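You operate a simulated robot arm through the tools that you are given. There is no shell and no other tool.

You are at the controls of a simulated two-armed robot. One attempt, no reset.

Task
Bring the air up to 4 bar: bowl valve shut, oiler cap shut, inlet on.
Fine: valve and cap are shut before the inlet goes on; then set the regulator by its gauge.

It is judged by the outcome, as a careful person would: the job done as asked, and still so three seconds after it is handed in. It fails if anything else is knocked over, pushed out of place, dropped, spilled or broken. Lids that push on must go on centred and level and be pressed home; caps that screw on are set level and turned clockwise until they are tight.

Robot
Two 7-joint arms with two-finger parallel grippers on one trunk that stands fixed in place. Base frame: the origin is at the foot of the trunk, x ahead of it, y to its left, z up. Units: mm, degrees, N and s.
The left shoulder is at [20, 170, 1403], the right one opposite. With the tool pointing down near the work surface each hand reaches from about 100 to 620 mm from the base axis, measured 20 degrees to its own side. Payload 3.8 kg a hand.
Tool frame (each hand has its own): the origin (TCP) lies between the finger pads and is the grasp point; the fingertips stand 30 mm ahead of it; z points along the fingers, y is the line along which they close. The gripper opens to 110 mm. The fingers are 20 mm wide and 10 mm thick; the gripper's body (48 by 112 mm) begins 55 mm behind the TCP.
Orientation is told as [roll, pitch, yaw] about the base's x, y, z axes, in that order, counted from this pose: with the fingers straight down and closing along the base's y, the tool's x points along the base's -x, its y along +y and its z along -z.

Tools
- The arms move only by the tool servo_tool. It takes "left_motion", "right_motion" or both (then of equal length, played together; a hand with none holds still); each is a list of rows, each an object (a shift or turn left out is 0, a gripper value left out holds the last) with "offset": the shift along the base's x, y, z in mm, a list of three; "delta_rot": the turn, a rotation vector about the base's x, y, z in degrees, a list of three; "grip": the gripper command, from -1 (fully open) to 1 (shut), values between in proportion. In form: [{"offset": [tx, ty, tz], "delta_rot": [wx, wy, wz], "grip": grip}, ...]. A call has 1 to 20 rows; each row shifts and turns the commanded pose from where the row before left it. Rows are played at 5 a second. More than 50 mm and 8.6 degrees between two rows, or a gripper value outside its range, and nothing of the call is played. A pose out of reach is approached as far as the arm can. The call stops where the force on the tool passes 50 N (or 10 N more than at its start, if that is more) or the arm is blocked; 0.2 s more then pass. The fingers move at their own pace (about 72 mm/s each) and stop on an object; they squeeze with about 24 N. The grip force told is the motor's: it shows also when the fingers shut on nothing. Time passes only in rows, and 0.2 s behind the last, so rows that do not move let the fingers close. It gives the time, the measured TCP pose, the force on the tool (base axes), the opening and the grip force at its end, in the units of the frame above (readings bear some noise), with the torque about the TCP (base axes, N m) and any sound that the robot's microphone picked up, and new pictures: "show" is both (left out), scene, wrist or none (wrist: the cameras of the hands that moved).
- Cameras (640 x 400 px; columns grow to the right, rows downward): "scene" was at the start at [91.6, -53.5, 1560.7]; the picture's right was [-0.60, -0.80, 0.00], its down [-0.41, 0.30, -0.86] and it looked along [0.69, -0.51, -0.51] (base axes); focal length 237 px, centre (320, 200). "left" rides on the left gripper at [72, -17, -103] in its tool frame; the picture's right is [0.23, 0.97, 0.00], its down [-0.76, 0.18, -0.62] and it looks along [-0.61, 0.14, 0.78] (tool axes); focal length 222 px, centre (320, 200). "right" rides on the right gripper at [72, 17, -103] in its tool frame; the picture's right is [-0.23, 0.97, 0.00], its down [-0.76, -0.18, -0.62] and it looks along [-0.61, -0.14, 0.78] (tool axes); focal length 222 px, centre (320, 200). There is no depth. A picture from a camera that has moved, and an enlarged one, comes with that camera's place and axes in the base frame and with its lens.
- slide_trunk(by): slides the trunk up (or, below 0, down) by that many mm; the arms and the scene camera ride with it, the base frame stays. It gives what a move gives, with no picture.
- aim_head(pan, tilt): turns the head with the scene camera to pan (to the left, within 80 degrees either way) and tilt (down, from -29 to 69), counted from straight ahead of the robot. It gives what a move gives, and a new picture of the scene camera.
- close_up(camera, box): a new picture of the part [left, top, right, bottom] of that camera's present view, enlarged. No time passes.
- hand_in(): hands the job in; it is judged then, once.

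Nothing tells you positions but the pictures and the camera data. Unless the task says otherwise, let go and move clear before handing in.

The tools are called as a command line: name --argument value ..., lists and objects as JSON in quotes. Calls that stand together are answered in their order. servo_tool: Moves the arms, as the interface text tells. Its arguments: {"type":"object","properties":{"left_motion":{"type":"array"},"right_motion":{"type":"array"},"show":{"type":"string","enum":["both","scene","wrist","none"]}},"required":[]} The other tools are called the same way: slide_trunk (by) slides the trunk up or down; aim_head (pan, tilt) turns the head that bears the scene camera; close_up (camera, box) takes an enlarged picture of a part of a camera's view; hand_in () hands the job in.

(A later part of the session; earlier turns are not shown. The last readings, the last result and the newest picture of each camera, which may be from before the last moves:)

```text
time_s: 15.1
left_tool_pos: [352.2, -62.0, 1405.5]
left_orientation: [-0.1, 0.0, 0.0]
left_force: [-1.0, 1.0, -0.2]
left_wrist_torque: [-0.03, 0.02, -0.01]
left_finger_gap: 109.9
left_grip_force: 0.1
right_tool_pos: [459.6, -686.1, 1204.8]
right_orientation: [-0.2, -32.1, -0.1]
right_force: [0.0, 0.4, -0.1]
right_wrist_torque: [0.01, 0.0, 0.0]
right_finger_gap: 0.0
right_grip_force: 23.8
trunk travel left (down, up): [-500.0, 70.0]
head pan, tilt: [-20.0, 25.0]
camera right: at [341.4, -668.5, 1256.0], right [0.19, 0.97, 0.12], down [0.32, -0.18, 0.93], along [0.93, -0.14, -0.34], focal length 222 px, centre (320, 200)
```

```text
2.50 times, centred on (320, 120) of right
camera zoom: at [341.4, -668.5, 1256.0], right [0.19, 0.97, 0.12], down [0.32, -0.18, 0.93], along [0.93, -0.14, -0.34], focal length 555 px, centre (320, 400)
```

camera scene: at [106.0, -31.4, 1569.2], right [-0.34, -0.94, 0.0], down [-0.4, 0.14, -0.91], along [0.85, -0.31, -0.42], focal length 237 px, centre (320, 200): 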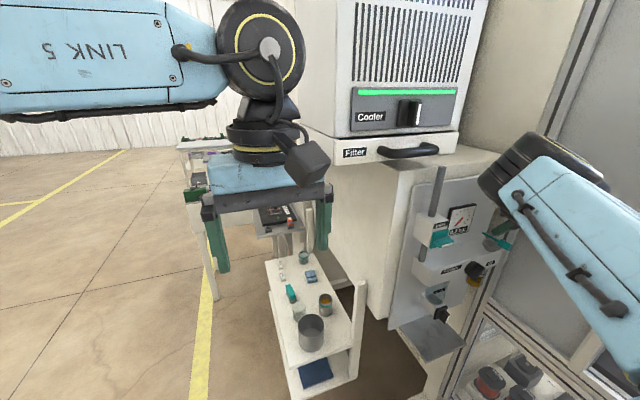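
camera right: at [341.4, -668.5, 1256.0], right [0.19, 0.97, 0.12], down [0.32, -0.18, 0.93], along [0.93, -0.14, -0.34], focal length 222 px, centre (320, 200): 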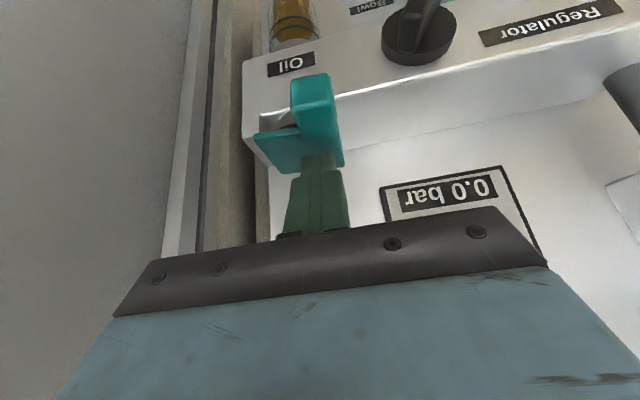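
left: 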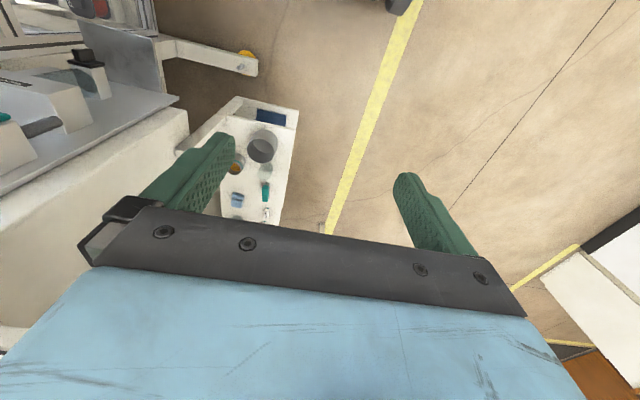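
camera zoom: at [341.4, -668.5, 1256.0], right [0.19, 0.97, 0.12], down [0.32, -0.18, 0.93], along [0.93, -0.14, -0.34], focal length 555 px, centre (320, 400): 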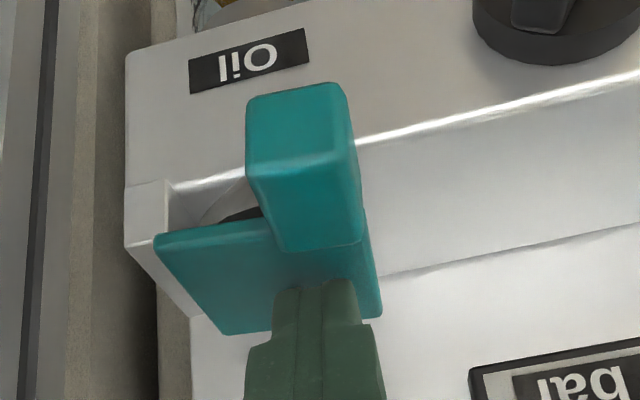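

The lid is flattening with no notable force yet. I keep pressing down gently until it seats.

servo_tool --right_motion '[{"offset": [0, 0, -3]}, {"offset": [0, 0, -3]}, {"offset": [0, 0, -3]}]' --show "wrist"

close_up --camera "right" --box '[220, 40, 420, 200]'

```text
time_s: 15.9
left_tool_pos: [350.6, -61.4, 1406.9]
left_orientation: [-0.1, 0.0, 0.1]
left_force: [0.2, -0.7, -0.5]
left_wrist_torque: [0.0, -0.02, 0.01]
left_finger_gap: 110.0
left_grip_force: 0.1
right_tool_pos: [458.4, -685.4, 1202.5]
right_orientation: [-0.4, -32.4, 0.1]
right_force: [-0.6, -7.0, 18.3]
right_wrist_torque: [-0.27, -0.15, -0.06]
right_finger_gap: 0.2
right_grip_force: 24.1
trunk travel left (down, up): [-500.0, 70.0]
head pan, tilt: [-20.0, 25.0]
camera right: at [341.1, -668.0, 1251.4], right [0.19, 0.97, 0.12], down [0.31, -0.17, 0.93], along [0.93, -0.15, -0.34], focal length 222 px, centre (320, 200)
```

right: 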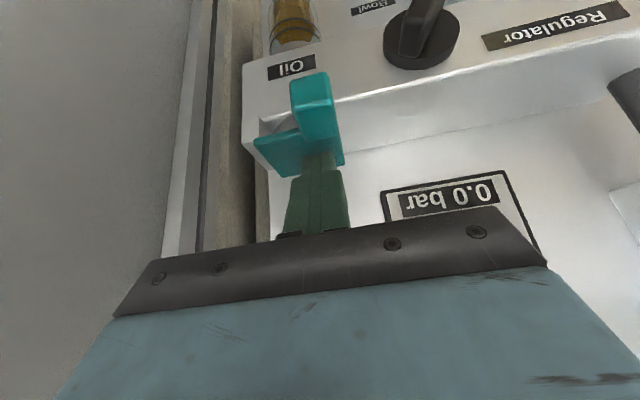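

```text
2.50 times, centred on (320, 120) of right
camera zoom: at [341.1, -668.0, 1251.4], right [0.19, 0.97, 0.12], down [0.31, -0.17, 0.93], along [0.93, -0.15, -0.34], focal length 555 px, centre (320, 400)
```

zoom: 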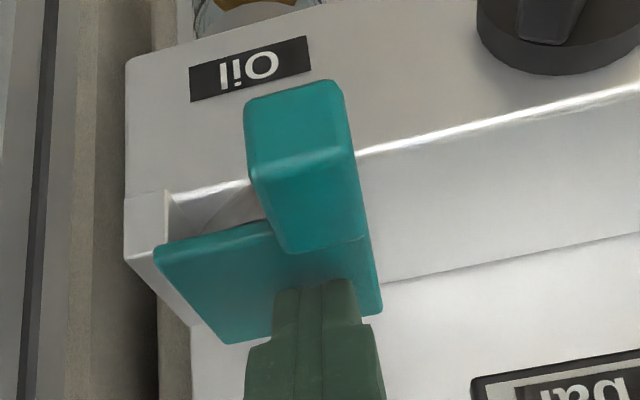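

The lid looks parallel to the block's edge and resists with 18 N. I press a little harder to be sure it is home, then lift away and inspect.

servo_tool --right_motion '[{"offset": [0, 0, -3]}, {"offset": [0, 0, -2]}, {"offset": [0, 0, 0]}]' --show "none"

servo_tool --right_motion '[{"offset": [0, 0, 20]}, {"offset": [-20, 0, 30]}, {"offset": [-30, 0, 20]}, {"offset": [-40, 20, 20]}]' --show "both"

close_up --camera "right" --box '[220, 40, 420, 200]'

close_up --camera "scene" --box '[430, 180, 560, 280]'

```text
time_s: 16.7
left_tool_pos: [350.2, -60.5, 1405.5]
left_orientation: [-0.1, -0.1, 0.2]
left_force: [0.0, 1.4, -0.3]
left_wrist_torque: [-0.01, 0.03, 0.0]
left_finger_gap: 110.1
left_grip_force: 0.1
right_tool_pos: [459.8, -686.1, 1201.7]
right_orientation: [-0.9, -32.9, 0.3]
right_force: [-5.6, 1.1, 17.3]
right_wrist_torque: [0.02, 0.03, 0.12]
right_finger_gap: 0.0
right_grip_force: 23.9
trunk travel left (down, up): [-500.0, 70.0]
head pan, tilt: [-20.0, 25.0]
stopped in row 3 (right hand): the force on the tool passed its limit at 51 N (the readings are from after the stop); the commanded pose is now the measured one
```

```text
time_s: 17.7
left_tool_pos: [350.0, -60.1, 1406.5]
left_orientation: [-0.2, -0.1, 0.0]
left_force: [0.4, 0.1, -0.2]
left_wrist_torque: [-0.01, -0.03, 0.0]
left_finger_gap: 110.1
left_grip_force: 0.1
right_tool_pos: [366.2, -665.3, 1291.6]
right_orientation: [-0.7, -32.7, 0.3]
right_force: [0.0, 0.0, -0.6]
right_wrist_torque: [-0.04, 0.01, -0.03]
right_finger_gap: 0.0
right_grip_force: 24.1
trunk travel left (down, up): [-500.0, 70.0]
head pan, tilt: [-20.0, 25.0]
camera scene: at [104.2, -28.8, 1569.5], right [-0.34, -0.94, 0.0], down [-0.4, 0.14, -0.91], along [0.85, -0.31, -0.42], focal length 237 px, centre (320, 200)
camera right: at [249.0, -647.3, 1340.1], right [0.19, 0.97, 0.11], down [0.3, -0.17, 0.94], along [0.93, -0.15, -0.33], focal length 222 px, centre (320, 200)
```

scene: 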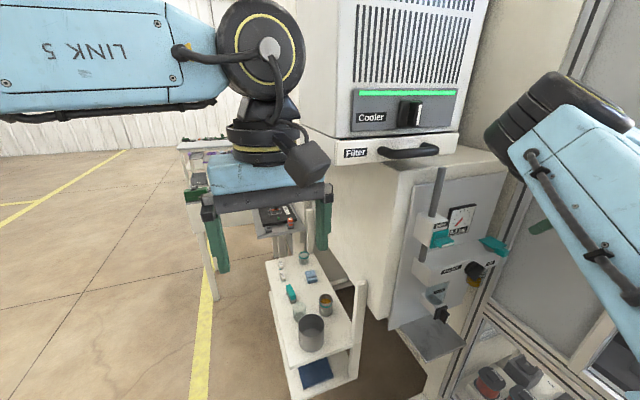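
right: 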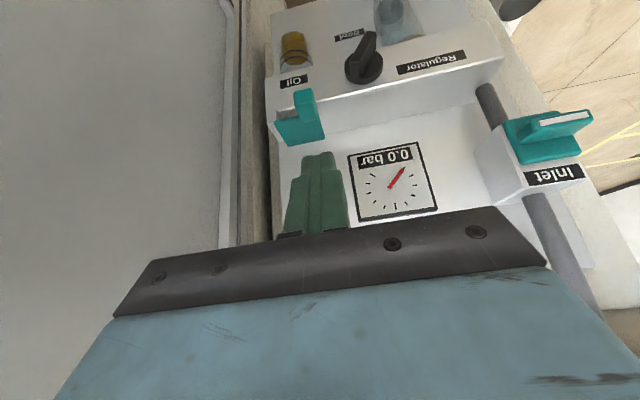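

```text
2.50 times, centred on (320, 120) of right
camera zoom: at [249.0, -647.3, 1340.1], right [0.19, 0.97, 0.11], down [0.3, -0.17, 0.94], along [0.93, -0.15, -0.33], focal length 555 px, centre (320, 400)
```

zoom: 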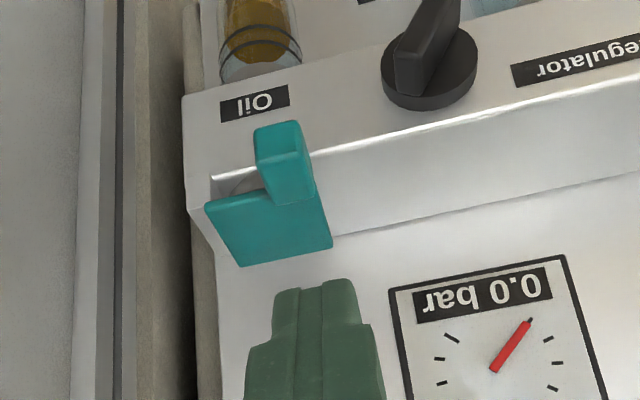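

```text
4.00 times, centred on (495, 230) of scene
camera zoom: at [104.2, -28.8, 1569.5], right [-0.34, -0.94, 0.0], down [-0.4, 0.14, -0.91], along [0.85, -0.31, -0.42], focal length 948 px, centre (-380, 80)
```

zoom: 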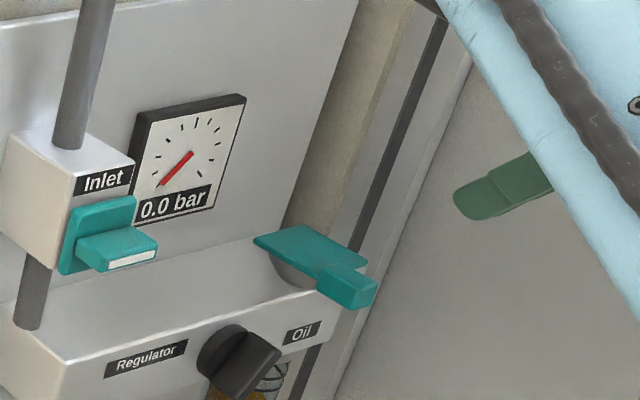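

The lid now lies flat on the cup (level at z ≈ 1170) – the oiler cap is shut. Next is the bowl valve handle (blade upright, front end ≈ 426,−546,966): I back off, open the hand and bring it down level with the fingers pointing forward.

servo_tool --right_motion '[{"offset": [-30, 10, 0], "delta_rot": [0, -8, 0], "grip": -0.2}, {"offset": [-25, 18, -30], "delta_rot": [0, -8, 0]}, {"offset": [-10, 18, -40], "delta_rot": [0, -8, 0]}, {"offset": [0, 18, -40], "delta_rot": [0, -8, 0]}, {"offset": [0, 18, -40], "delta_rot": [0, -8, 0]}]' --show "both"

```text
time_s: 18.9
left_tool_pos: [351.5, -65.0, 1405.0]
left_orientation: [0.0, 0.0, 0.2]
left_force: [0.7, 0.4, 0.0]
left_wrist_torque: [0.06, 0.02, 0.03]
left_finger_gap: 109.8
left_grip_force: 0.2
right_tool_pos: [305.6, -587.9, 1138.3]
right_orientation: [-0.7, -72.8, 0.3]
right_force: [0.4, -0.2, 0.6]
right_wrist_torque: [0.0, -0.05, 0.02]
right_finger_gap: 66.0
right_grip_force: 0.1
trunk travel left (down, up): [-500.0, 70.0]
head pan, tilt: [-20.0, 25.0]
camera scene: at [105.5, -33.3, 1569.2], right [-0.34, -0.94, 0.0], down [-0.4, 0.15, -0.91], along [0.85, -0.31, -0.42], focal length 237 px, centre (320, 200)
camera right: at [184.8, -569.5, 1100.4], right [0.08, 0.97, 0.21], down [-0.37, -0.17, 0.91], along [0.93, -0.15, 0.35], focal length 222 px, centre (320, 200)
```

scene: 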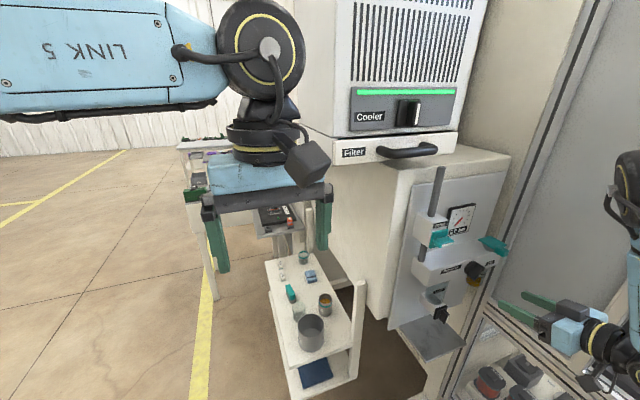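
right: 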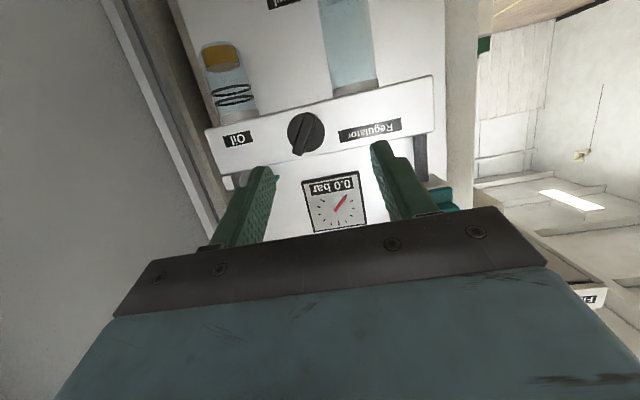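

The arm folded nicely and the head camera now sees the whole panel. I'll turn the head toward it for better tracking and enlarge the handles.

aim_head --pan -45 --tilt 35

close_up --camera "scene" --box '[240, 120, 400, 260]'

```text
time_s: 19.8
left_tool_pos: [351.8, -62.3, 1406.3]
left_orientation: [0.0, 0.1, 0.1]
left_force: [0.4, 0.2, 0.9]
left_wrist_torque: [0.01, 0.01, 0.01]
left_finger_gap: 110.0
left_grip_force: 0.0
right_tool_pos: [306.5, -585.3, 1138.9]
right_orientation: [-1.0, -72.4, 0.5]
right_force: [0.3, 0.6, 0.9]
right_wrist_torque: [-0.02, 0.0, 0.0]
right_finger_gap: 66.1
right_grip_force: 0.0
trunk travel left (down, up): [-500.0, 70.0]
head pan, tilt: [-45.0, 35.0]
camera scene: at [81.5, -62.3, 1553.5], right [-0.71, -0.71, 0.0], down [-0.41, 0.41, -0.82], along [0.58, -0.58, -0.57], focal length 237 px, centre (320, 200)
```

scene: 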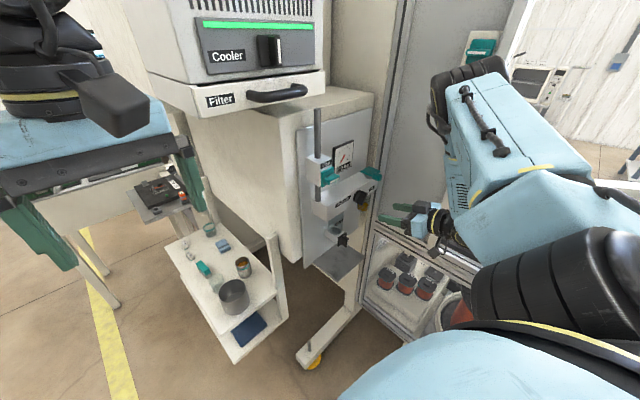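

```text
2.86 times, centred on (320, 190) of scene
camera zoom: at [81.5, -62.3, 1553.5], right [-0.71, -0.71, 0.0], down [-0.41, 0.41, -0.82], along [0.58, -0.58, -0.57], focal length 677 px, centre (320, 229)
```

zoom: 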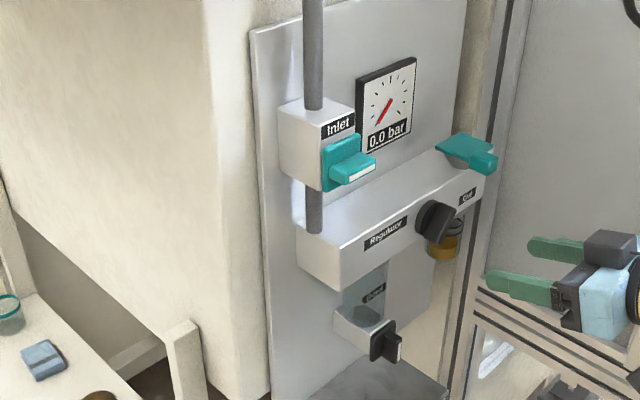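

Both hand and panel are in view. I lower the right hand to the bowl valve's height, fully level, still well in front of it.

servo_tool --right_motion '[{"offset": [3, 8, -35], "delta_rot": [0, -6, 0]}, {"offset": [3, 8, -35], "delta_rot": [0, -6, 0]}, {"offset": [3, 8, -35], "delta_rot": [0, -5.5, 0]}, {"offset": [3, 8, -35]}, {"offset": [3, 7, -33]}]' --show "both"

close_up --camera "scene" --box '[290, 180, 450, 320]'

```text
time_s: 20.9
left_tool_pos: [352.2, -61.4, 1407.3]
left_orientation: [-0.1, 0.0, 0.1]
left_force: [-0.9, -0.5, -0.2]
left_wrist_torque: [0.03, 0.05, -0.05]
left_finger_gap: 110.0
left_grip_force: 0.1
right_tool_pos: [321.8, -546.2, 965.5]
right_orientation: [-113.0, -89.7, 112.7]
right_force: [1.2, -0.8, -0.1]
right_wrist_torque: [-0.03, -0.01, -0.02]
right_finger_gap: 66.1
right_grip_force: 0.2
trunk travel left (down, up): [-500.0, 70.0]
head pan, tilt: [-45.0, 35.0]
camera scene: at [82.1, -61.9, 1553.5], right [-0.71, -0.71, 0.0], down [-0.41, 0.41, -0.82], along [0.58, -0.58, -0.57], focal length 237 px, centre (320, 200)
camera right: at [217.9, -528.6, 893.8], right [0.01, 0.97, 0.22], down [-0.63, -0.17, 0.76], along [0.78, -0.15, 0.61], focal length 222 px, centre (320, 200)
```

scene: 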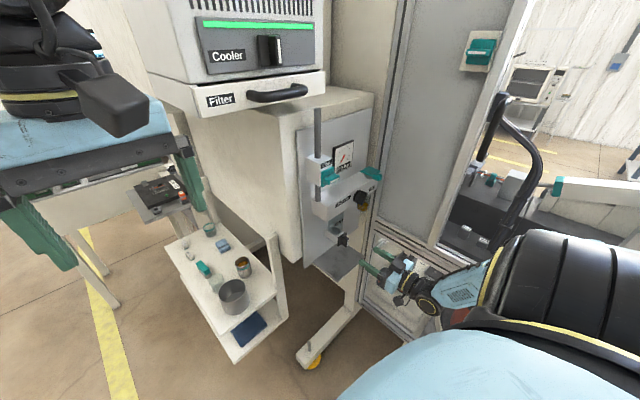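
right: 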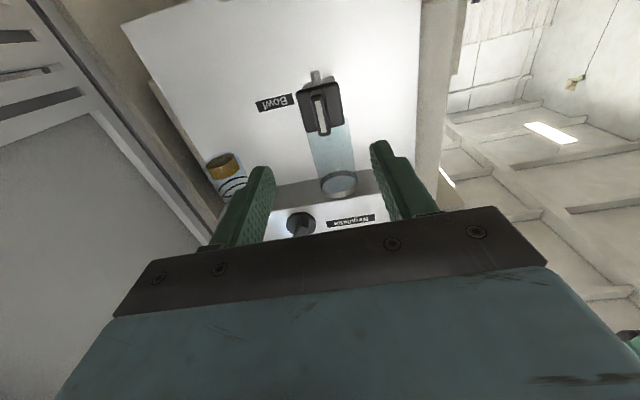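

```text
2.86 times, centred on (370, 250) of scene
camera zoom: at [82.1, -61.9, 1553.5], right [-0.71, -0.71, 0.0], down [-0.41, 0.41, -0.82], along [0.58, -0.58, -0.57], focal length 677 px, centre (177, 57)
```

zoom: 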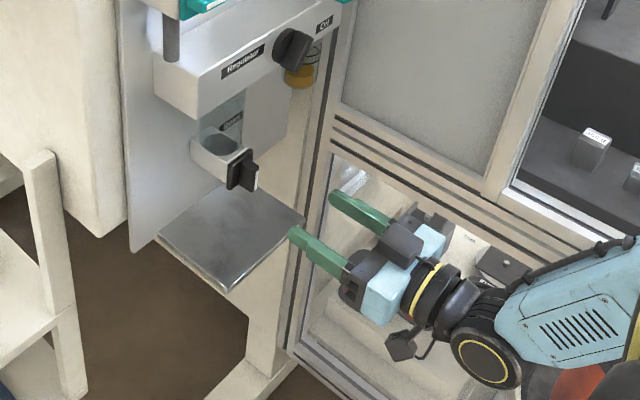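

The hand is level with the bowl valve, handle blade between the open fingers (axis ≈ y −546, z 961). I move forward in two steps, checking alignment.

servo_tool --right_motion '[{"offset": [20, 0, -4]}, {"offset": [20, 0, 0]}, {"offset": [20, 0, 0]}]' --show "wrist"

close_up --camera "right" --box '[220, 60, 420, 220]'

close_up --camera "scene" --box '[310, 210, 430, 310]'

```text
time_s: 21.8
left_tool_pos: [351.3, -62.6, 1405.6]
left_orientation: [-0.1, 0.0, 0.0]
left_force: [-1.1, -1.2, 1.1]
left_wrist_torque: [0.0, 0.01, 0.0]
left_finger_gap: 110.2
left_grip_force: 0.0
right_tool_pos: [369.0, -544.0, 961.5]
right_orientation: [-98.3, -89.8, 97.8]
right_force: [-0.8, 0.1, -0.1]
right_wrist_torque: [-0.02, 0.0, 0.01]
right_finger_gap: 66.0
right_grip_force: 0.1
right hand out of reach, approached as far as the arm can: row 3
trunk travel left (down, up): [-500.0, 70.0]
head pan, tilt: [-45.0, 35.0]
camera right: at [265.1, -525.9, 890.8], right [0.01, 0.97, 0.22], down [-0.63, -0.17, 0.76], along [0.78, -0.15, 0.61], focal length 222 px, centre (320, 200)
```

right: 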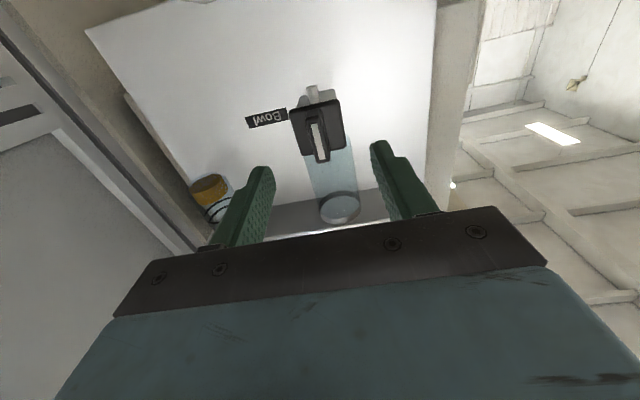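

```text
2.50 times, centred on (320, 140) of right
camera zoom: at [265.1, -525.9, 890.8], right [0.01, 0.97, 0.22], down [-0.63, -0.17, 0.76], along [0.78, -0.15, 0.61], focal length 555 px, centre (320, 350)
```

zoom: 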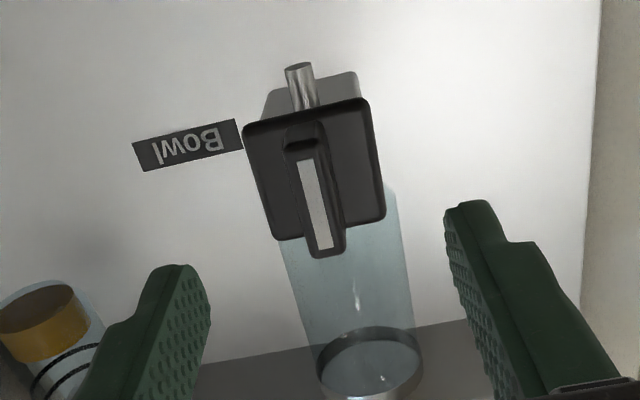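

```text
4.00 times, centred on (370, 260) of scene
camera zoom: at [81.5, -62.0, 1553.5], right [-0.71, -0.71, 0.0], down [-0.41, 0.41, -0.82], along [0.58, -0.58, -0.57], focal length 948 px, centre (120, -40)
```

zoom: 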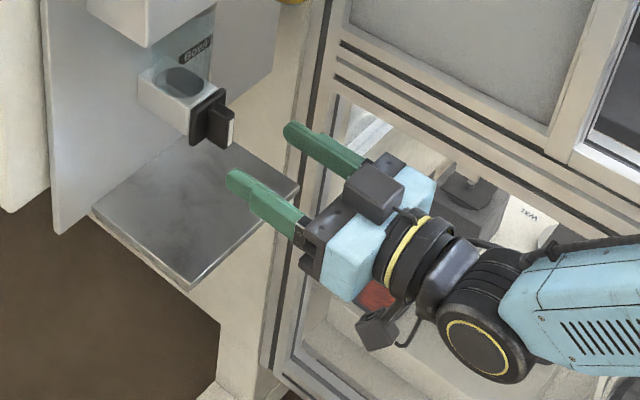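

The arm runs out of reach at this height, so the trunk must come down. I first back the hand off and raise it 200 mm, then check the space around the right elbow before sliding.

servo_tool --right_motion '[{"offset": [-25, 0, 0]}, {"offset": [-30, 0, 20]}, {"offset": [-10, 0, 45]}, {"offset": [0, 0, 45]}, {"offset": [0, 0, 45]}, {"offset": [0, 0, 45]}]' --show "none"

aim_head --pan -80 --tilt 50

aim_head --pan 0 --tilt 60

```text
time_s: 23.1
left_tool_pos: [352.2, -61.2, 1406.6]
left_orientation: [-0.1, 0.0, 0.0]
left_force: [0.4, 0.3, 0.1]
left_wrist_torque: [-0.02, -0.05, 0.02]
left_finger_gap: 109.9
left_grip_force: 0.0
right_tool_pos: [304.1, -544.8, 1163.6]
right_orientation: [-107.5, -89.7, 106.9]
right_force: [0.3, 0.2, -0.4]
right_wrist_torque: [-0.02, 0.02, 0.0]
right_finger_gap: 65.9
right_grip_force: 0.0
trunk travel left (down, up): [-500.0, 70.0]
head pan, tilt: [-45.0, 35.0]
```

```text
time_s: 24.2
left_tool_pos: [351.3, -61.3, 1406.0]
left_orientation: [-0.1, -0.1, 0.0]
left_force: [-0.1, 0.6, 0.4]
left_wrist_torque: [-0.02, -0.02, 0.02]
left_finger_gap: 109.9
left_grip_force: 0.0
right_tool_pos: [304.3, -545.1, 1162.5]
right_orientation: [-118.0, -89.8, 117.5]
right_force: [-0.5, 0.2, -0.7]
right_wrist_torque: [0.02, 0.0, 0.0]
right_finger_gap: 66.0
right_grip_force: 0.1
trunk travel left (down, up): [-500.0, 70.0]
head pan, tilt: [-80.0, 50.0]
camera scene: at [32.7, -75.4, 1531.8], right [-0.98, -0.17, 0.0], down [-0.13, 0.75, -0.64], along [0.11, -0.63, -0.77], focal length 237 px, centre (320, 200)
```

scene: 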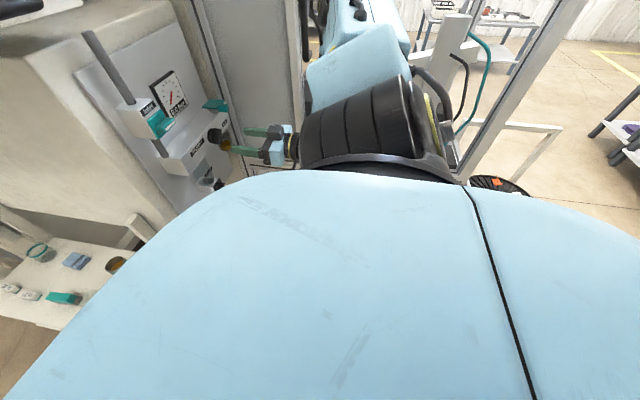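

```text
time_s: 25.7
left_tool_pos: [351.9, -61.7, 1406.2]
left_orientation: [-0.1, -0.1, 0.1]
left_force: [-0.1, 0.2, 0.5]
left_wrist_torque: [0.01, 0.03, 0.01]
left_finger_gap: 110.0
left_grip_force: 0.0
right_tool_pos: [303.9, -544.9, 1160.9]
right_orientation: [-119.5, -89.8, 119.1]
right_force: [0.6, 0.2, 0.9]
right_wrist_torque: [-0.01, 0.03, 0.01]
right_finger_gap: 66.0
right_grip_force: 0.1
trunk travel left (down, up): [-500.0, 70.0]
head pan, tilt: [0.0, 60.0]
camera scene: at [85.9, 0.2, 1519.2], right [0.0, -1.0, 0.0], down [-0.87, 0.0, -0.5], along [0.5, 0.0, -0.87], focal length 237 px, centre (320, 200)
```

scene: 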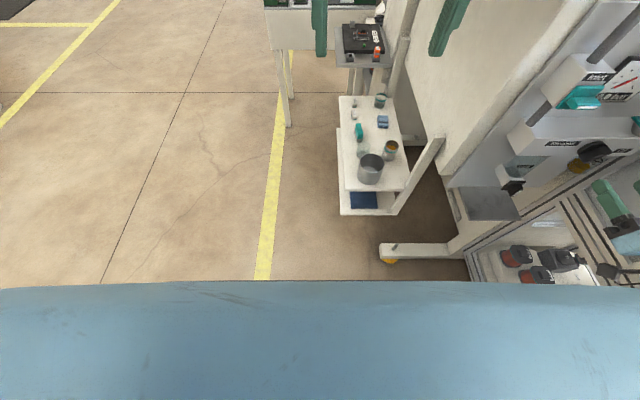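

The left hand's surroundings are clear well below it, and the right elbow hangs free of the door. Lowering the trunk by 120 mm should be enough, so I slide down and re-aim the head.

slide_trunk --by -120

aim_head --pan -50 --tilt 30

```text
time_s: 27.2
left_tool_pos: [352.6, -62.4, 1286.2]
left_orientation: [0.0, 0.0, 0.2]
left_force: [0.8, 1.0, -0.5]
left_wrist_torque: [0.02, 0.01, 0.0]
left_finger_gap: 110.0
left_grip_force: 0.1
right_tool_pos: [304.2, -544.9, 1042.3]
right_orientation: [-120.5, -89.8, 119.9]
right_force: [-0.6, 0.4, -0.2]
right_wrist_torque: [-0.01, -0.02, 0.0]
right_finger_gap: 66.2
right_grip_force: 0.1
trunk travel left (down, up): [-380.0, 190.0]
head pan, tilt: [0.0, 60.0]
```

```text
time_s: 28.4
left_tool_pos: [351.2, -62.6, 1285.3]
left_orientation: [-0.1, 0.0, 0.1]
left_force: [-0.2, -0.3, 0.4]
left_wrist_torque: [0.02, 0.0, -0.01]
left_finger_gap: 109.7
left_grip_force: 0.1
right_tool_pos: [304.9, -544.9, 1043.3]
right_orientation: [-117.9, -89.8, 117.3]
right_force: [-0.1, 0.4, -0.9]
right_wrist_torque: [0.01, -0.04, 0.04]
right_finger_gap: 66.2
right_grip_force: 0.1
trunk travel left (down, up): [-380.0, 190.0]
head pan, tilt: [-50.0, 30.0]
camera scene: at [77.4, -69.0, 1441.2], right [-0.77, -0.64, 0.0], down [-0.32, 0.38, -0.87], along [0.56, -0.66, -0.5], focal length 237 px, centre (320, 200)
```

scene: 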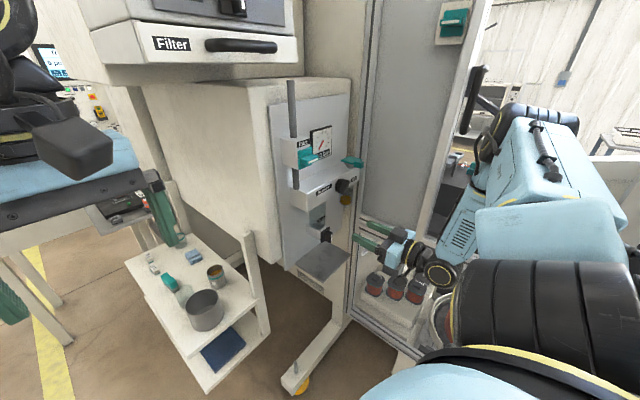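

The slide went cleanly. I enlarge the panel from this lower viewpoint to refine the handle positions.

close_up --camera "scene" --box '[270, 110, 390, 190]'

close_up --camera "scene" --box '[290, 180, 410, 280]'

```text
5.00 times, centred on (330, 150) of scene
camera zoom: at [77.4, -69.0, 1441.2], right [-0.77, -0.64, 0.0], down [-0.32, 0.38, -0.87], along [0.56, -0.66, -0.5], focal length 1185 px, centre (270, 450)
```

zoom: 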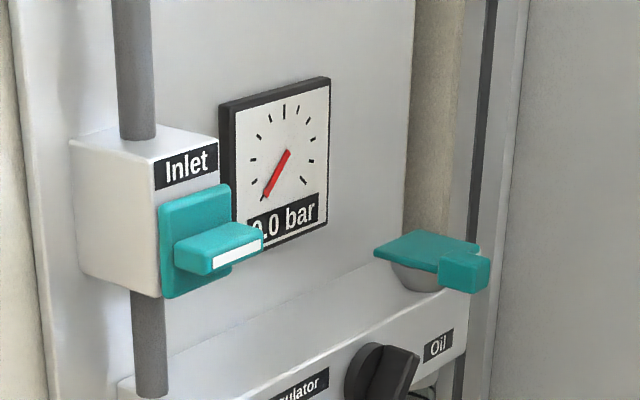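

```text
4.00 times, centred on (350, 230) of scene
camera zoom: at [77.4, -69.0, 1441.2], right [-0.77, -0.64, 0.0], down [-0.32, 0.38, -0.87], along [0.56, -0.66, -0.5], focal length 948 px, centre (200, 80)
```

zoom: 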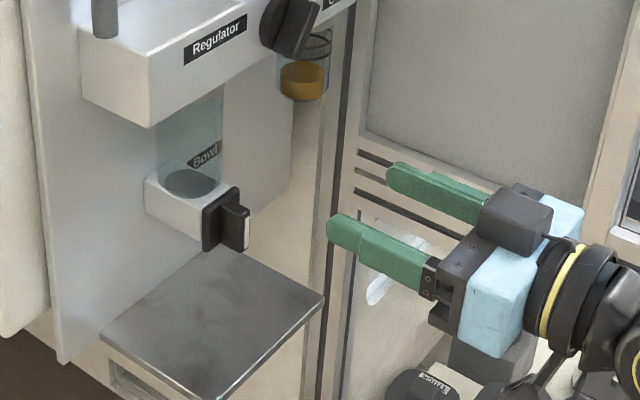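

The blade's front end is at about x 430, y −546, z 962. I bring the open fingers down and forward around it.

servo_tool --right_motion '[{"offset": [15, 0, -40]}, {"offset": [15, -0.5, -41]}, {"offset": [20, 0, 0]}, {"offset": [20, 0, 0]}, {"offset": [20, 0, 0]}, {"offset": [20, 0, 0]}]' --show "wrist"

close_up --camera "right" --box '[220, 60, 420, 220]'

close_up --camera "scene" --box '[290, 190, 410, 290]'

```text
time_s: 29.8
left_tool_pos: [350.2, -61.3, 1285.2]
left_orientation: [-0.2, 0.0, 0.1]
left_force: [0.2, 0.3, 0.4]
left_wrist_torque: [0.03, -0.01, 0.01]
left_finger_gap: 110.0
left_grip_force: 0.1
right_tool_pos: [413.1, -545.2, 961.2]
right_orientation: [-121.2, -89.8, 120.7]
right_force: [0.3, -0.1, 0.6]
right_wrist_torque: [0.0, -0.02, -0.01]
right_finger_gap: 66.2
right_grip_force: 0.1
trunk travel left (down, up): [-380.0, 190.0]
head pan, tilt: [-50.0, 30.0]
camera right: at [308.7, -528.7, 889.6], right [0.01, 0.97, 0.22], down [-0.63, -0.17, 0.76], along [0.78, -0.15, 0.61], focal length 222 px, centre (320, 200)
```

right: 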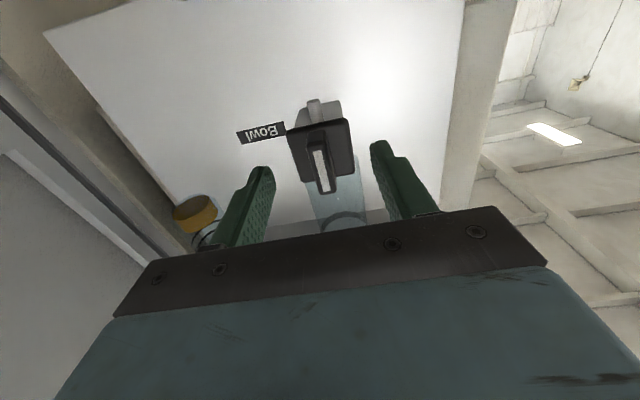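

```text
2.50 times, centred on (320, 140) of right
camera zoom: at [308.7, -528.7, 889.6], right [0.01, 0.97, 0.22], down [-0.63, -0.17, 0.76], along [0.78, -0.15, 0.61], focal length 555 px, centre (320, 350)
```

zoom: 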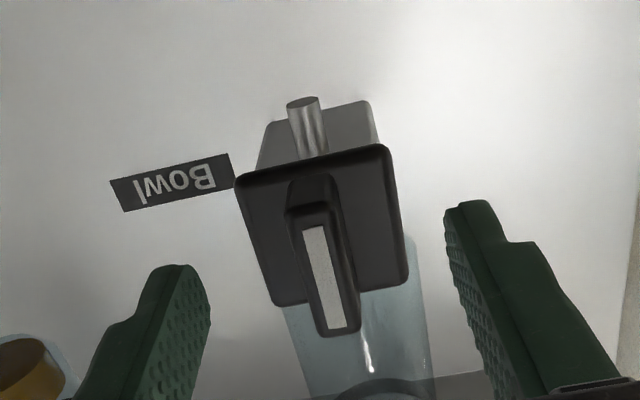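

```text
4.00 times, centred on (350, 240) of scene
camera zoom: at [77.4, -69.1, 1441.3], right [-0.77, -0.64, 0.0], down [-0.32, 0.38, -0.87], along [0.56, -0.66, -0.5], focal length 948 px, centre (200, 40)
```

zoom: 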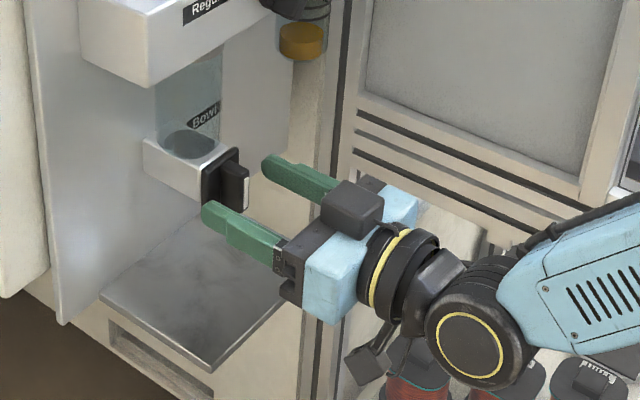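

The blade is centred between the fingers, and the base plate lies at x ≈ 457. I advance 8 mm more and close the fingers on the blade.

servo_tool --right_motion '[{"offset": [8, -0.5, 0.5]}, {"grip": 1}, {"grip": 1}, {"grip": 1}]' --show "wrist"

close_up --camera "right" --box '[220, 60, 420, 220]'

close_up --camera "scene" --box '[310, 200, 390, 270]'

```text
time_s: 30.8
left_tool_pos: [352.3, -60.2, 1286.6]
left_orientation: [0.0, 0.0, 0.1]
left_force: [-0.7, 0.3, -0.1]
left_wrist_torque: [-0.01, 0.01, 0.02]
left_finger_gap: 109.9
left_grip_force: 0.0
right_tool_pos: [421.4, -544.9, 961.9]
right_orientation: [-118.7, -89.8, 118.3]
right_force: [0.7, 9.0, -1.0]
right_wrist_torque: [0.14, -0.38, 0.97]
right_finger_gap: 12.9
right_grip_force: 45.2
trunk travel left (down, up): [-380.0, 190.0]
head pan, tilt: [-50.0, 30.0]
camera right: at [317.4, -527.5, 889.8], right [0.01, 0.97, 0.22], down [-0.63, -0.17, 0.76], along [0.78, -0.14, 0.61], focal length 222 px, centre (320, 200)
```

right: 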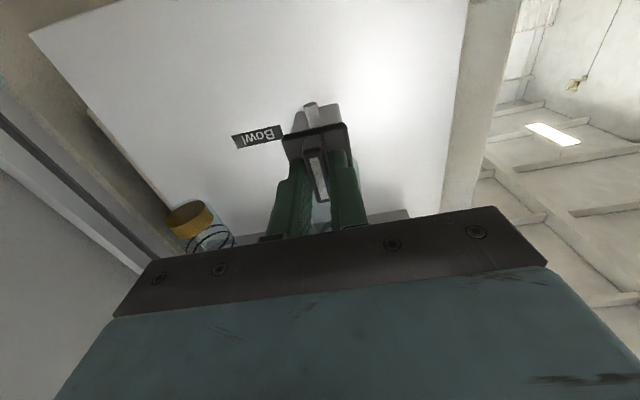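

```text
2.50 times, centred on (320, 140) of right
camera zoom: at [317.4, -527.5, 889.8], right [0.01, 0.97, 0.22], down [-0.63, -0.17, 0.76], along [0.78, -0.14, 0.61], focal length 555 px, centre (320, 350)
```

zoom: 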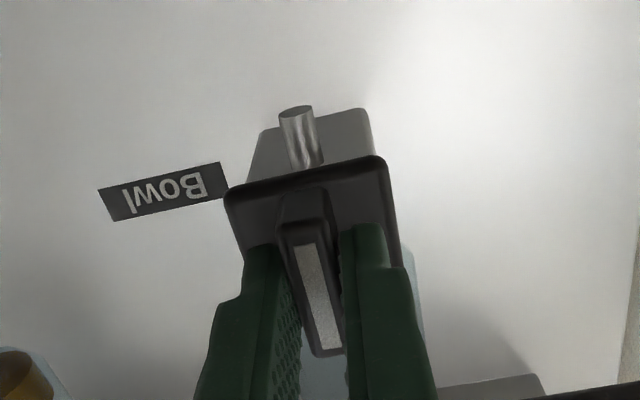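

```text
5.71 times, centred on (350, 235) of scene
camera zoom: at [77.5, -67.8, 1441.3], right [-0.77, -0.64, 0.0], down [-0.32, 0.38, -0.87], along [0.56, -0.66, -0.5], focal length 1355 px, centre (149, 0)
```

zoom: 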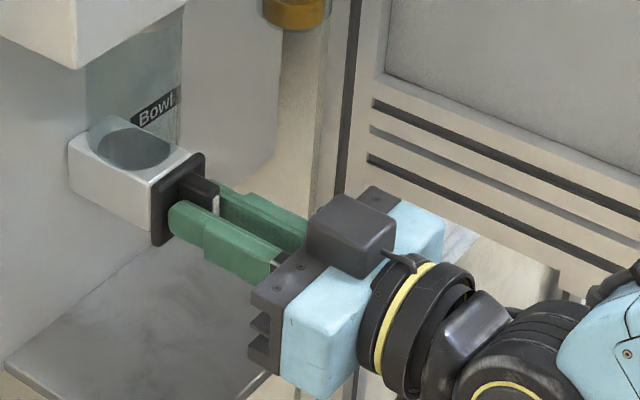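

The blade is held (12.9 mm thick). I centre slightly and try turning it clockwise as seen from the front (+x rotation), a small amount first, to feel whether it moves.

servo_tool --right_motion '[{"offset": [0, 1.5, 0]}, {"delta_rot": [6, 0, 0]}, {"delta_rot": [6, 0, 0]}]' --show "wrist"

close_up --camera "scene" --box '[310, 200, 390, 270]'

close_up --camera "right" --box '[220, 60, 420, 220]'

```text
time_s: 31.6
left_tool_pos: [350.7, -62.2, 1286.1]
left_orientation: [0.0, -0.2, 0.2]
left_force: [-0.4, -0.2, 0.1]
left_wrist_torque: [0.0, 0.02, 0.0]
left_finger_gap: 109.8
left_grip_force: 0.0
right_tool_pos: [421.9, -545.2, 962.0]
right_orientation: [89.4, -78.1, -89.8]
right_force: [-10.7, 4.4, -4.6]
right_wrist_torque: [-0.03, -0.62, 0.86]
right_finger_gap: 12.8
right_grip_force: 45.0
trunk travel left (down, up): [-380.0, 190.0]
head pan, tilt: [-50.0, 30.0]
camera right: at [317.3, -512.5, 895.4], right [0.01, 0.91, 0.42], down [-0.62, -0.33, 0.71], along [0.78, -0.27, 0.56], focal length 222 px, centre (320, 200)
```

right: 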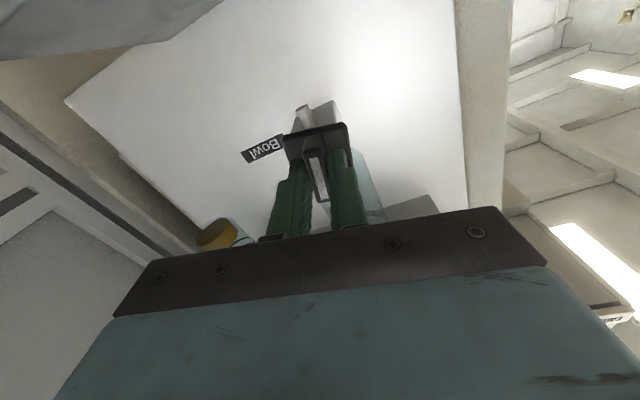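

```text
5.71 times, centred on (350, 235) of scene
camera zoom: at [76.2, -68.8, 1441.3], right [-0.77, -0.64, 0.0], down [-0.32, 0.38, -0.87], along [0.56, -0.66, -0.5], focal length 1355 px, centre (149, 0)
```

zoom: 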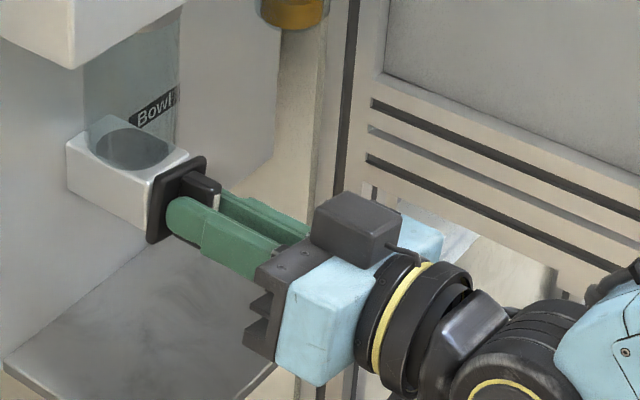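

```text
2.50 times, centred on (320, 140) of right
camera zoom: at [317.3, -512.5, 895.4], right [0.01, 0.91, 0.42], down [-0.62, -0.33, 0.71], along [0.78, -0.27, 0.56], focal length 555 px, centre (320, 350)
```

zoom: 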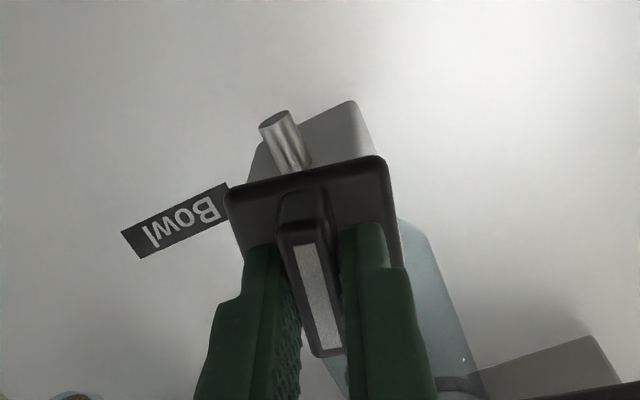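

The plate and blade turn freely with the hand. I continue clockwise in two batches.

servo_tool --right_motion '[{"delta_rot": [8, 0, 0]}, {"delta_rot": [8, 0, 0]}, {"delta_rot": [8, 0, 0]}, {"delta_rot": [8, 0, 0]}, {"delta_rot": [8, 0, 0]}]' --show "wrist"

close_up --camera "scene" --box '[310, 200, 390, 270]'

```text
time_s: 32.8
left_tool_pos: [351.2, -62.7, 1286.4]
left_orientation: [0.1, 0.1, 0.1]
left_force: [0.1, -0.2, -0.1]
left_wrist_torque: [-0.04, 0.01, 0.0]
left_finger_gap: 110.0
left_grip_force: 0.1
right_tool_pos: [422.6, -546.1, 961.2]
right_orientation: [89.6, -38.0, -90.1]
right_force: [-6.2, 0.4, -6.5]
right_wrist_torque: [-0.01, -0.27, 1.03]
right_finger_gap: 12.8
right_grip_force: 45.3
trunk travel left (down, up): [-380.0, 190.0]
head pan, tilt: [-50.0, 30.0]
camera right: at [317.5, -476.9, 931.8], right [0.01, 0.42, 0.91], down [-0.63, -0.71, 0.33], along [0.78, -0.57, 0.26], focal length 222 px, centre (320, 200)
```

right: 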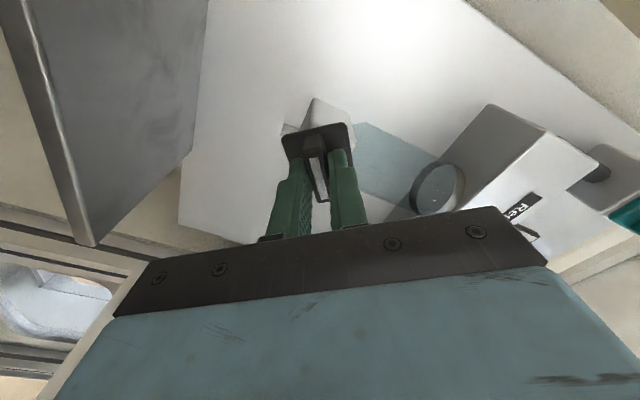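

```text
5.71 times, centred on (350, 235) of scene
camera zoom: at [76.9, -69.4, 1441.2], right [-0.77, -0.64, 0.0], down [-0.32, 0.38, -0.87], along [0.56, -0.66, -0.5], focal length 1355 px, centre (149, 0)
```

zoom: 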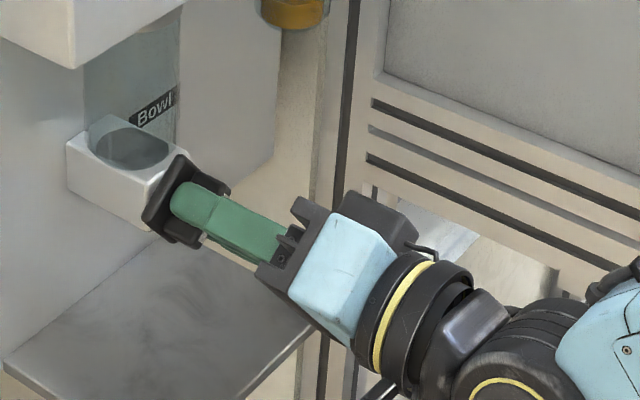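

The valve has turned about 52° smoothly. I continue the remaining 38° to the crosswise position.

servo_tool --right_motion '[{"delta_rot": [8, 0, 0]}, {"delta_rot": [8, 0, 0]}, {"delta_rot": [8, 0, 0]}, {"delta_rot": [7, 0, 0]}, {"delta_rot": [7, 0, 0]}]' --show "wrist"

close_up --camera "scene" --box '[310, 200, 390, 270]'

close_up --camera "right" --box '[220, 60, 420, 220]'

```text
time_s: 34.0
left_tool_pos: [352.2, -63.1, 1286.0]
left_orientation: [0.0, 0.0, 0.1]
left_force: [-1.1, 0.7, 0.5]
left_wrist_torque: [-0.04, 0.02, 0.01]
left_finger_gap: 110.1
left_grip_force: 0.0
right_tool_pos: [422.0, -544.1, 961.4]
right_orientation: [89.4, 0.1, -90.0]
right_force: [-4.1, -5.3, -12.9]
right_wrist_torque: [-0.07, -0.64, 0.84]
right_finger_gap: 12.8
right_grip_force: 44.8
trunk travel left (down, up): [-380.0, 190.0]
head pan, tilt: [-50.0, 30.0]
camera right: at [317.5, -472.6, 980.3], right [0.01, -0.23, 0.97], down [-0.63, -0.76, -0.17], along [0.78, -0.61, -0.15], focal length 222 px, centre (320, 200)
```

right: 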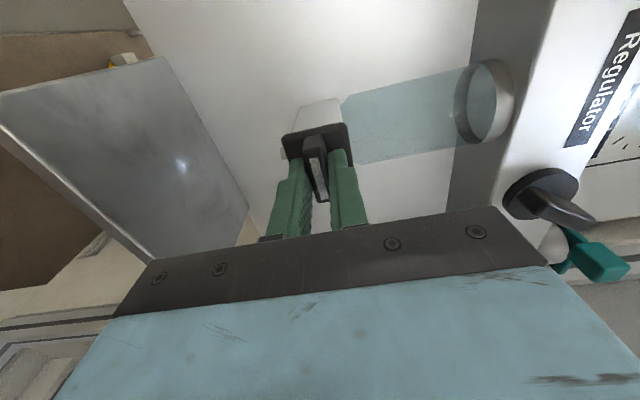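

```text
5.71 times, centred on (350, 235) of scene
camera zoom: at [77.6, -70.9, 1441.1], right [-0.77, -0.64, 0.0], down [-0.32, 0.38, -0.87], along [0.56, -0.66, -0.5], focal length 1355 px, centre (149, 0)
```

zoom: 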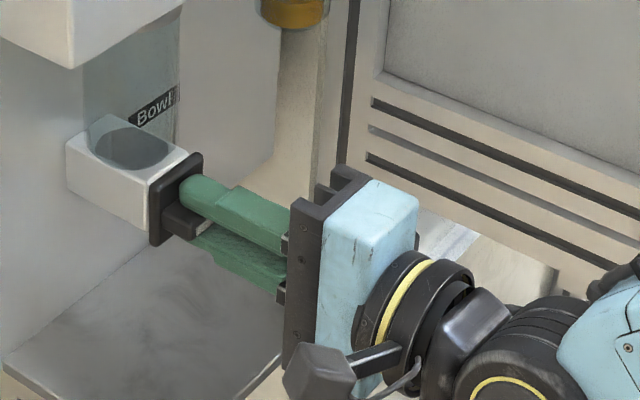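

```text
2.50 times, centred on (320, 140) of right
camera zoom: at [317.5, -472.6, 980.3], right [0.01, -0.23, 0.97], down [-0.63, -0.76, -0.17], along [0.78, -0.61, -0.15], focal length 555 px, centre (320, 350)
```

zoom: 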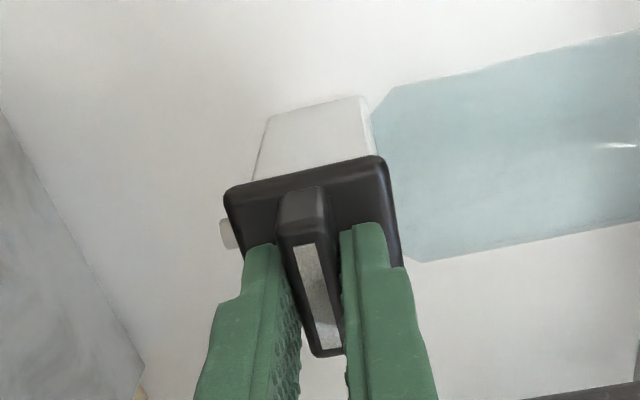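

The handle now lies crosswise to the drain. I nudge a few degrees further to feel for the end stop.

servo_tool --right_motion '[{"delta_rot": [3, 0, 0]}, {"delta_rot": [2, 0, 0]}, {}]' --show "none"

close_up --camera "right" --box '[220, 60, 420, 220]'

```text
time_s: 34.8
left_tool_pos: [350.9, -63.6, 1285.5]
left_orientation: [0.0, 0.0, 0.1]
left_force: [-0.5, 0.1, -0.2]
left_wrist_torque: [0.0, 0.02, 0.0]
left_finger_gap: 110.1
left_grip_force: 0.0
right_tool_pos: [422.3, -545.4, 961.2]
right_orientation: [89.4, 5.0, -90.0]
right_force: [-9.6, -6.4, -10.2]
right_wrist_torque: [-1.11, -0.61, 0.47]
right_finger_gap: 14.2
right_grip_force: 45.1
trunk travel left (down, up): [-380.0, 190.0]
head pan, tilt: [-50.0, 30.0]
```

```text
2.50 times, centred on (320, 140) of right
camera zoom: at [317.6, -474.4, 986.2], right [0.01, -0.31, 0.95], down [-0.63, -0.74, -0.24], along [0.78, -0.59, -0.2], focal length 555 px, centre (320, 350)
```

zoom: 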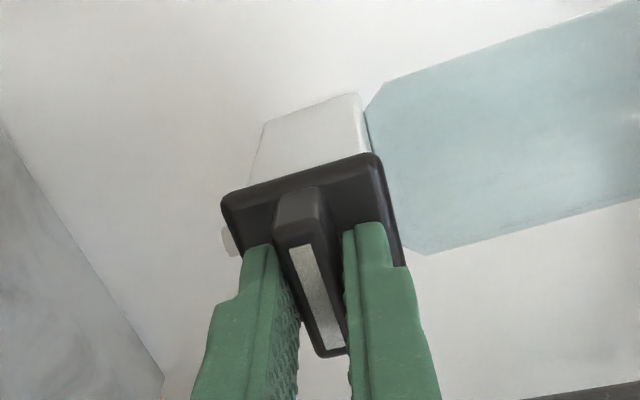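

The end stop is felt (torque 1.1 Nm), so the bowl valve is shut. I relax, open the fingers and back straight off, then check it.

servo_tool --right_motion '[{"delta_rot": [-5, 0, 0]}, {"grip": -0.2}, {"grip": -0.2}, {"grip": -0.2}, {"offset": [-20, 0, 0]}, {"offset": [-25, 0, 0]}, {"offset": [-30, 0, 0]}, {"offset": [-30, 0, 0]}]' --show "both"

close_up --camera "scene" --box '[270, 110, 390, 270]'

```text
time_s: 36.6
left_tool_pos: [352.4, -61.9, 1285.8]
left_orientation: [-0.2, 0.0, 0.2]
left_force: [-0.4, -0.6, 0.0]
left_wrist_torque: [0.0, 0.0, 0.01]
left_finger_gap: 110.1
left_grip_force: 0.0
right_tool_pos: [319.7, -543.1, 961.8]
right_orientation: [89.7, -0.2, -90.1]
right_force: [-1.0, 0.5, 0.3]
right_wrist_torque: [0.0, 0.02, 0.05]
right_finger_gap: 66.3
right_grip_force: 0.0
trunk travel left (down, up): [-380.0, 190.0]
head pan, tilt: [-50.0, 30.0]
camera scene: at [77.2, -68.8, 1441.3], right [-0.77, -0.64, 0.0], down [-0.32, 0.38, -0.87], along [0.56, -0.66, -0.5], focal length 237 px, centre (320, 200)
camera right: at [214.8, -470.9, 981.4], right [0.01, -0.22, 0.97], down [-0.63, -0.76, -0.17], along [0.78, -0.61, -0.15], focal length 222 px, centre (320, 200)
```

scene: 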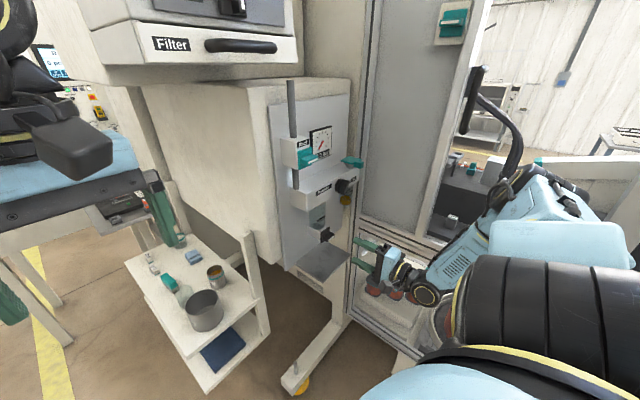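
right: 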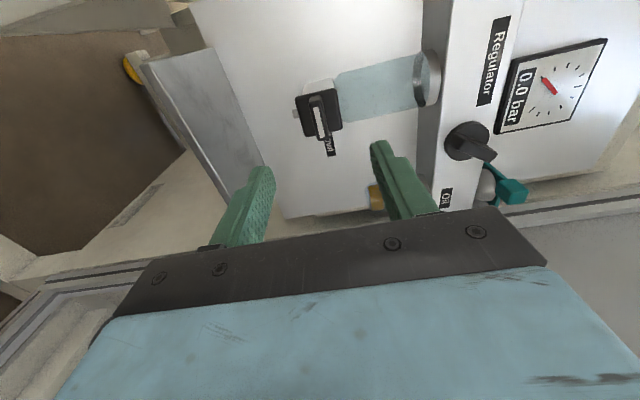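

```text
2.50 times, centred on (330, 190) of scene
camera zoom: at [77.2, -68.8, 1441.3], right [-0.77, -0.64, 0.0], down [-0.32, 0.38, -0.87], along [0.56, -0.66, -0.5], focal length 593 px, centre (295, 225)
```

zoom: 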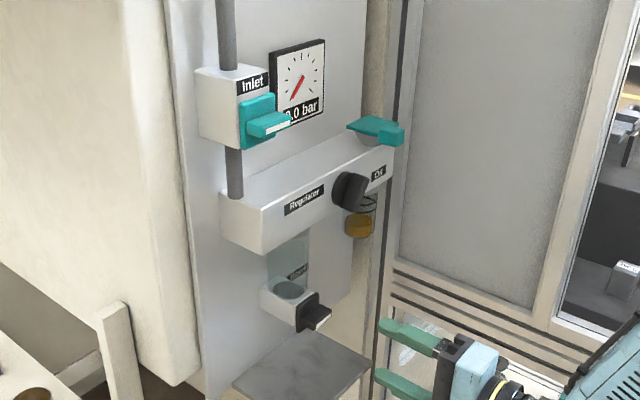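

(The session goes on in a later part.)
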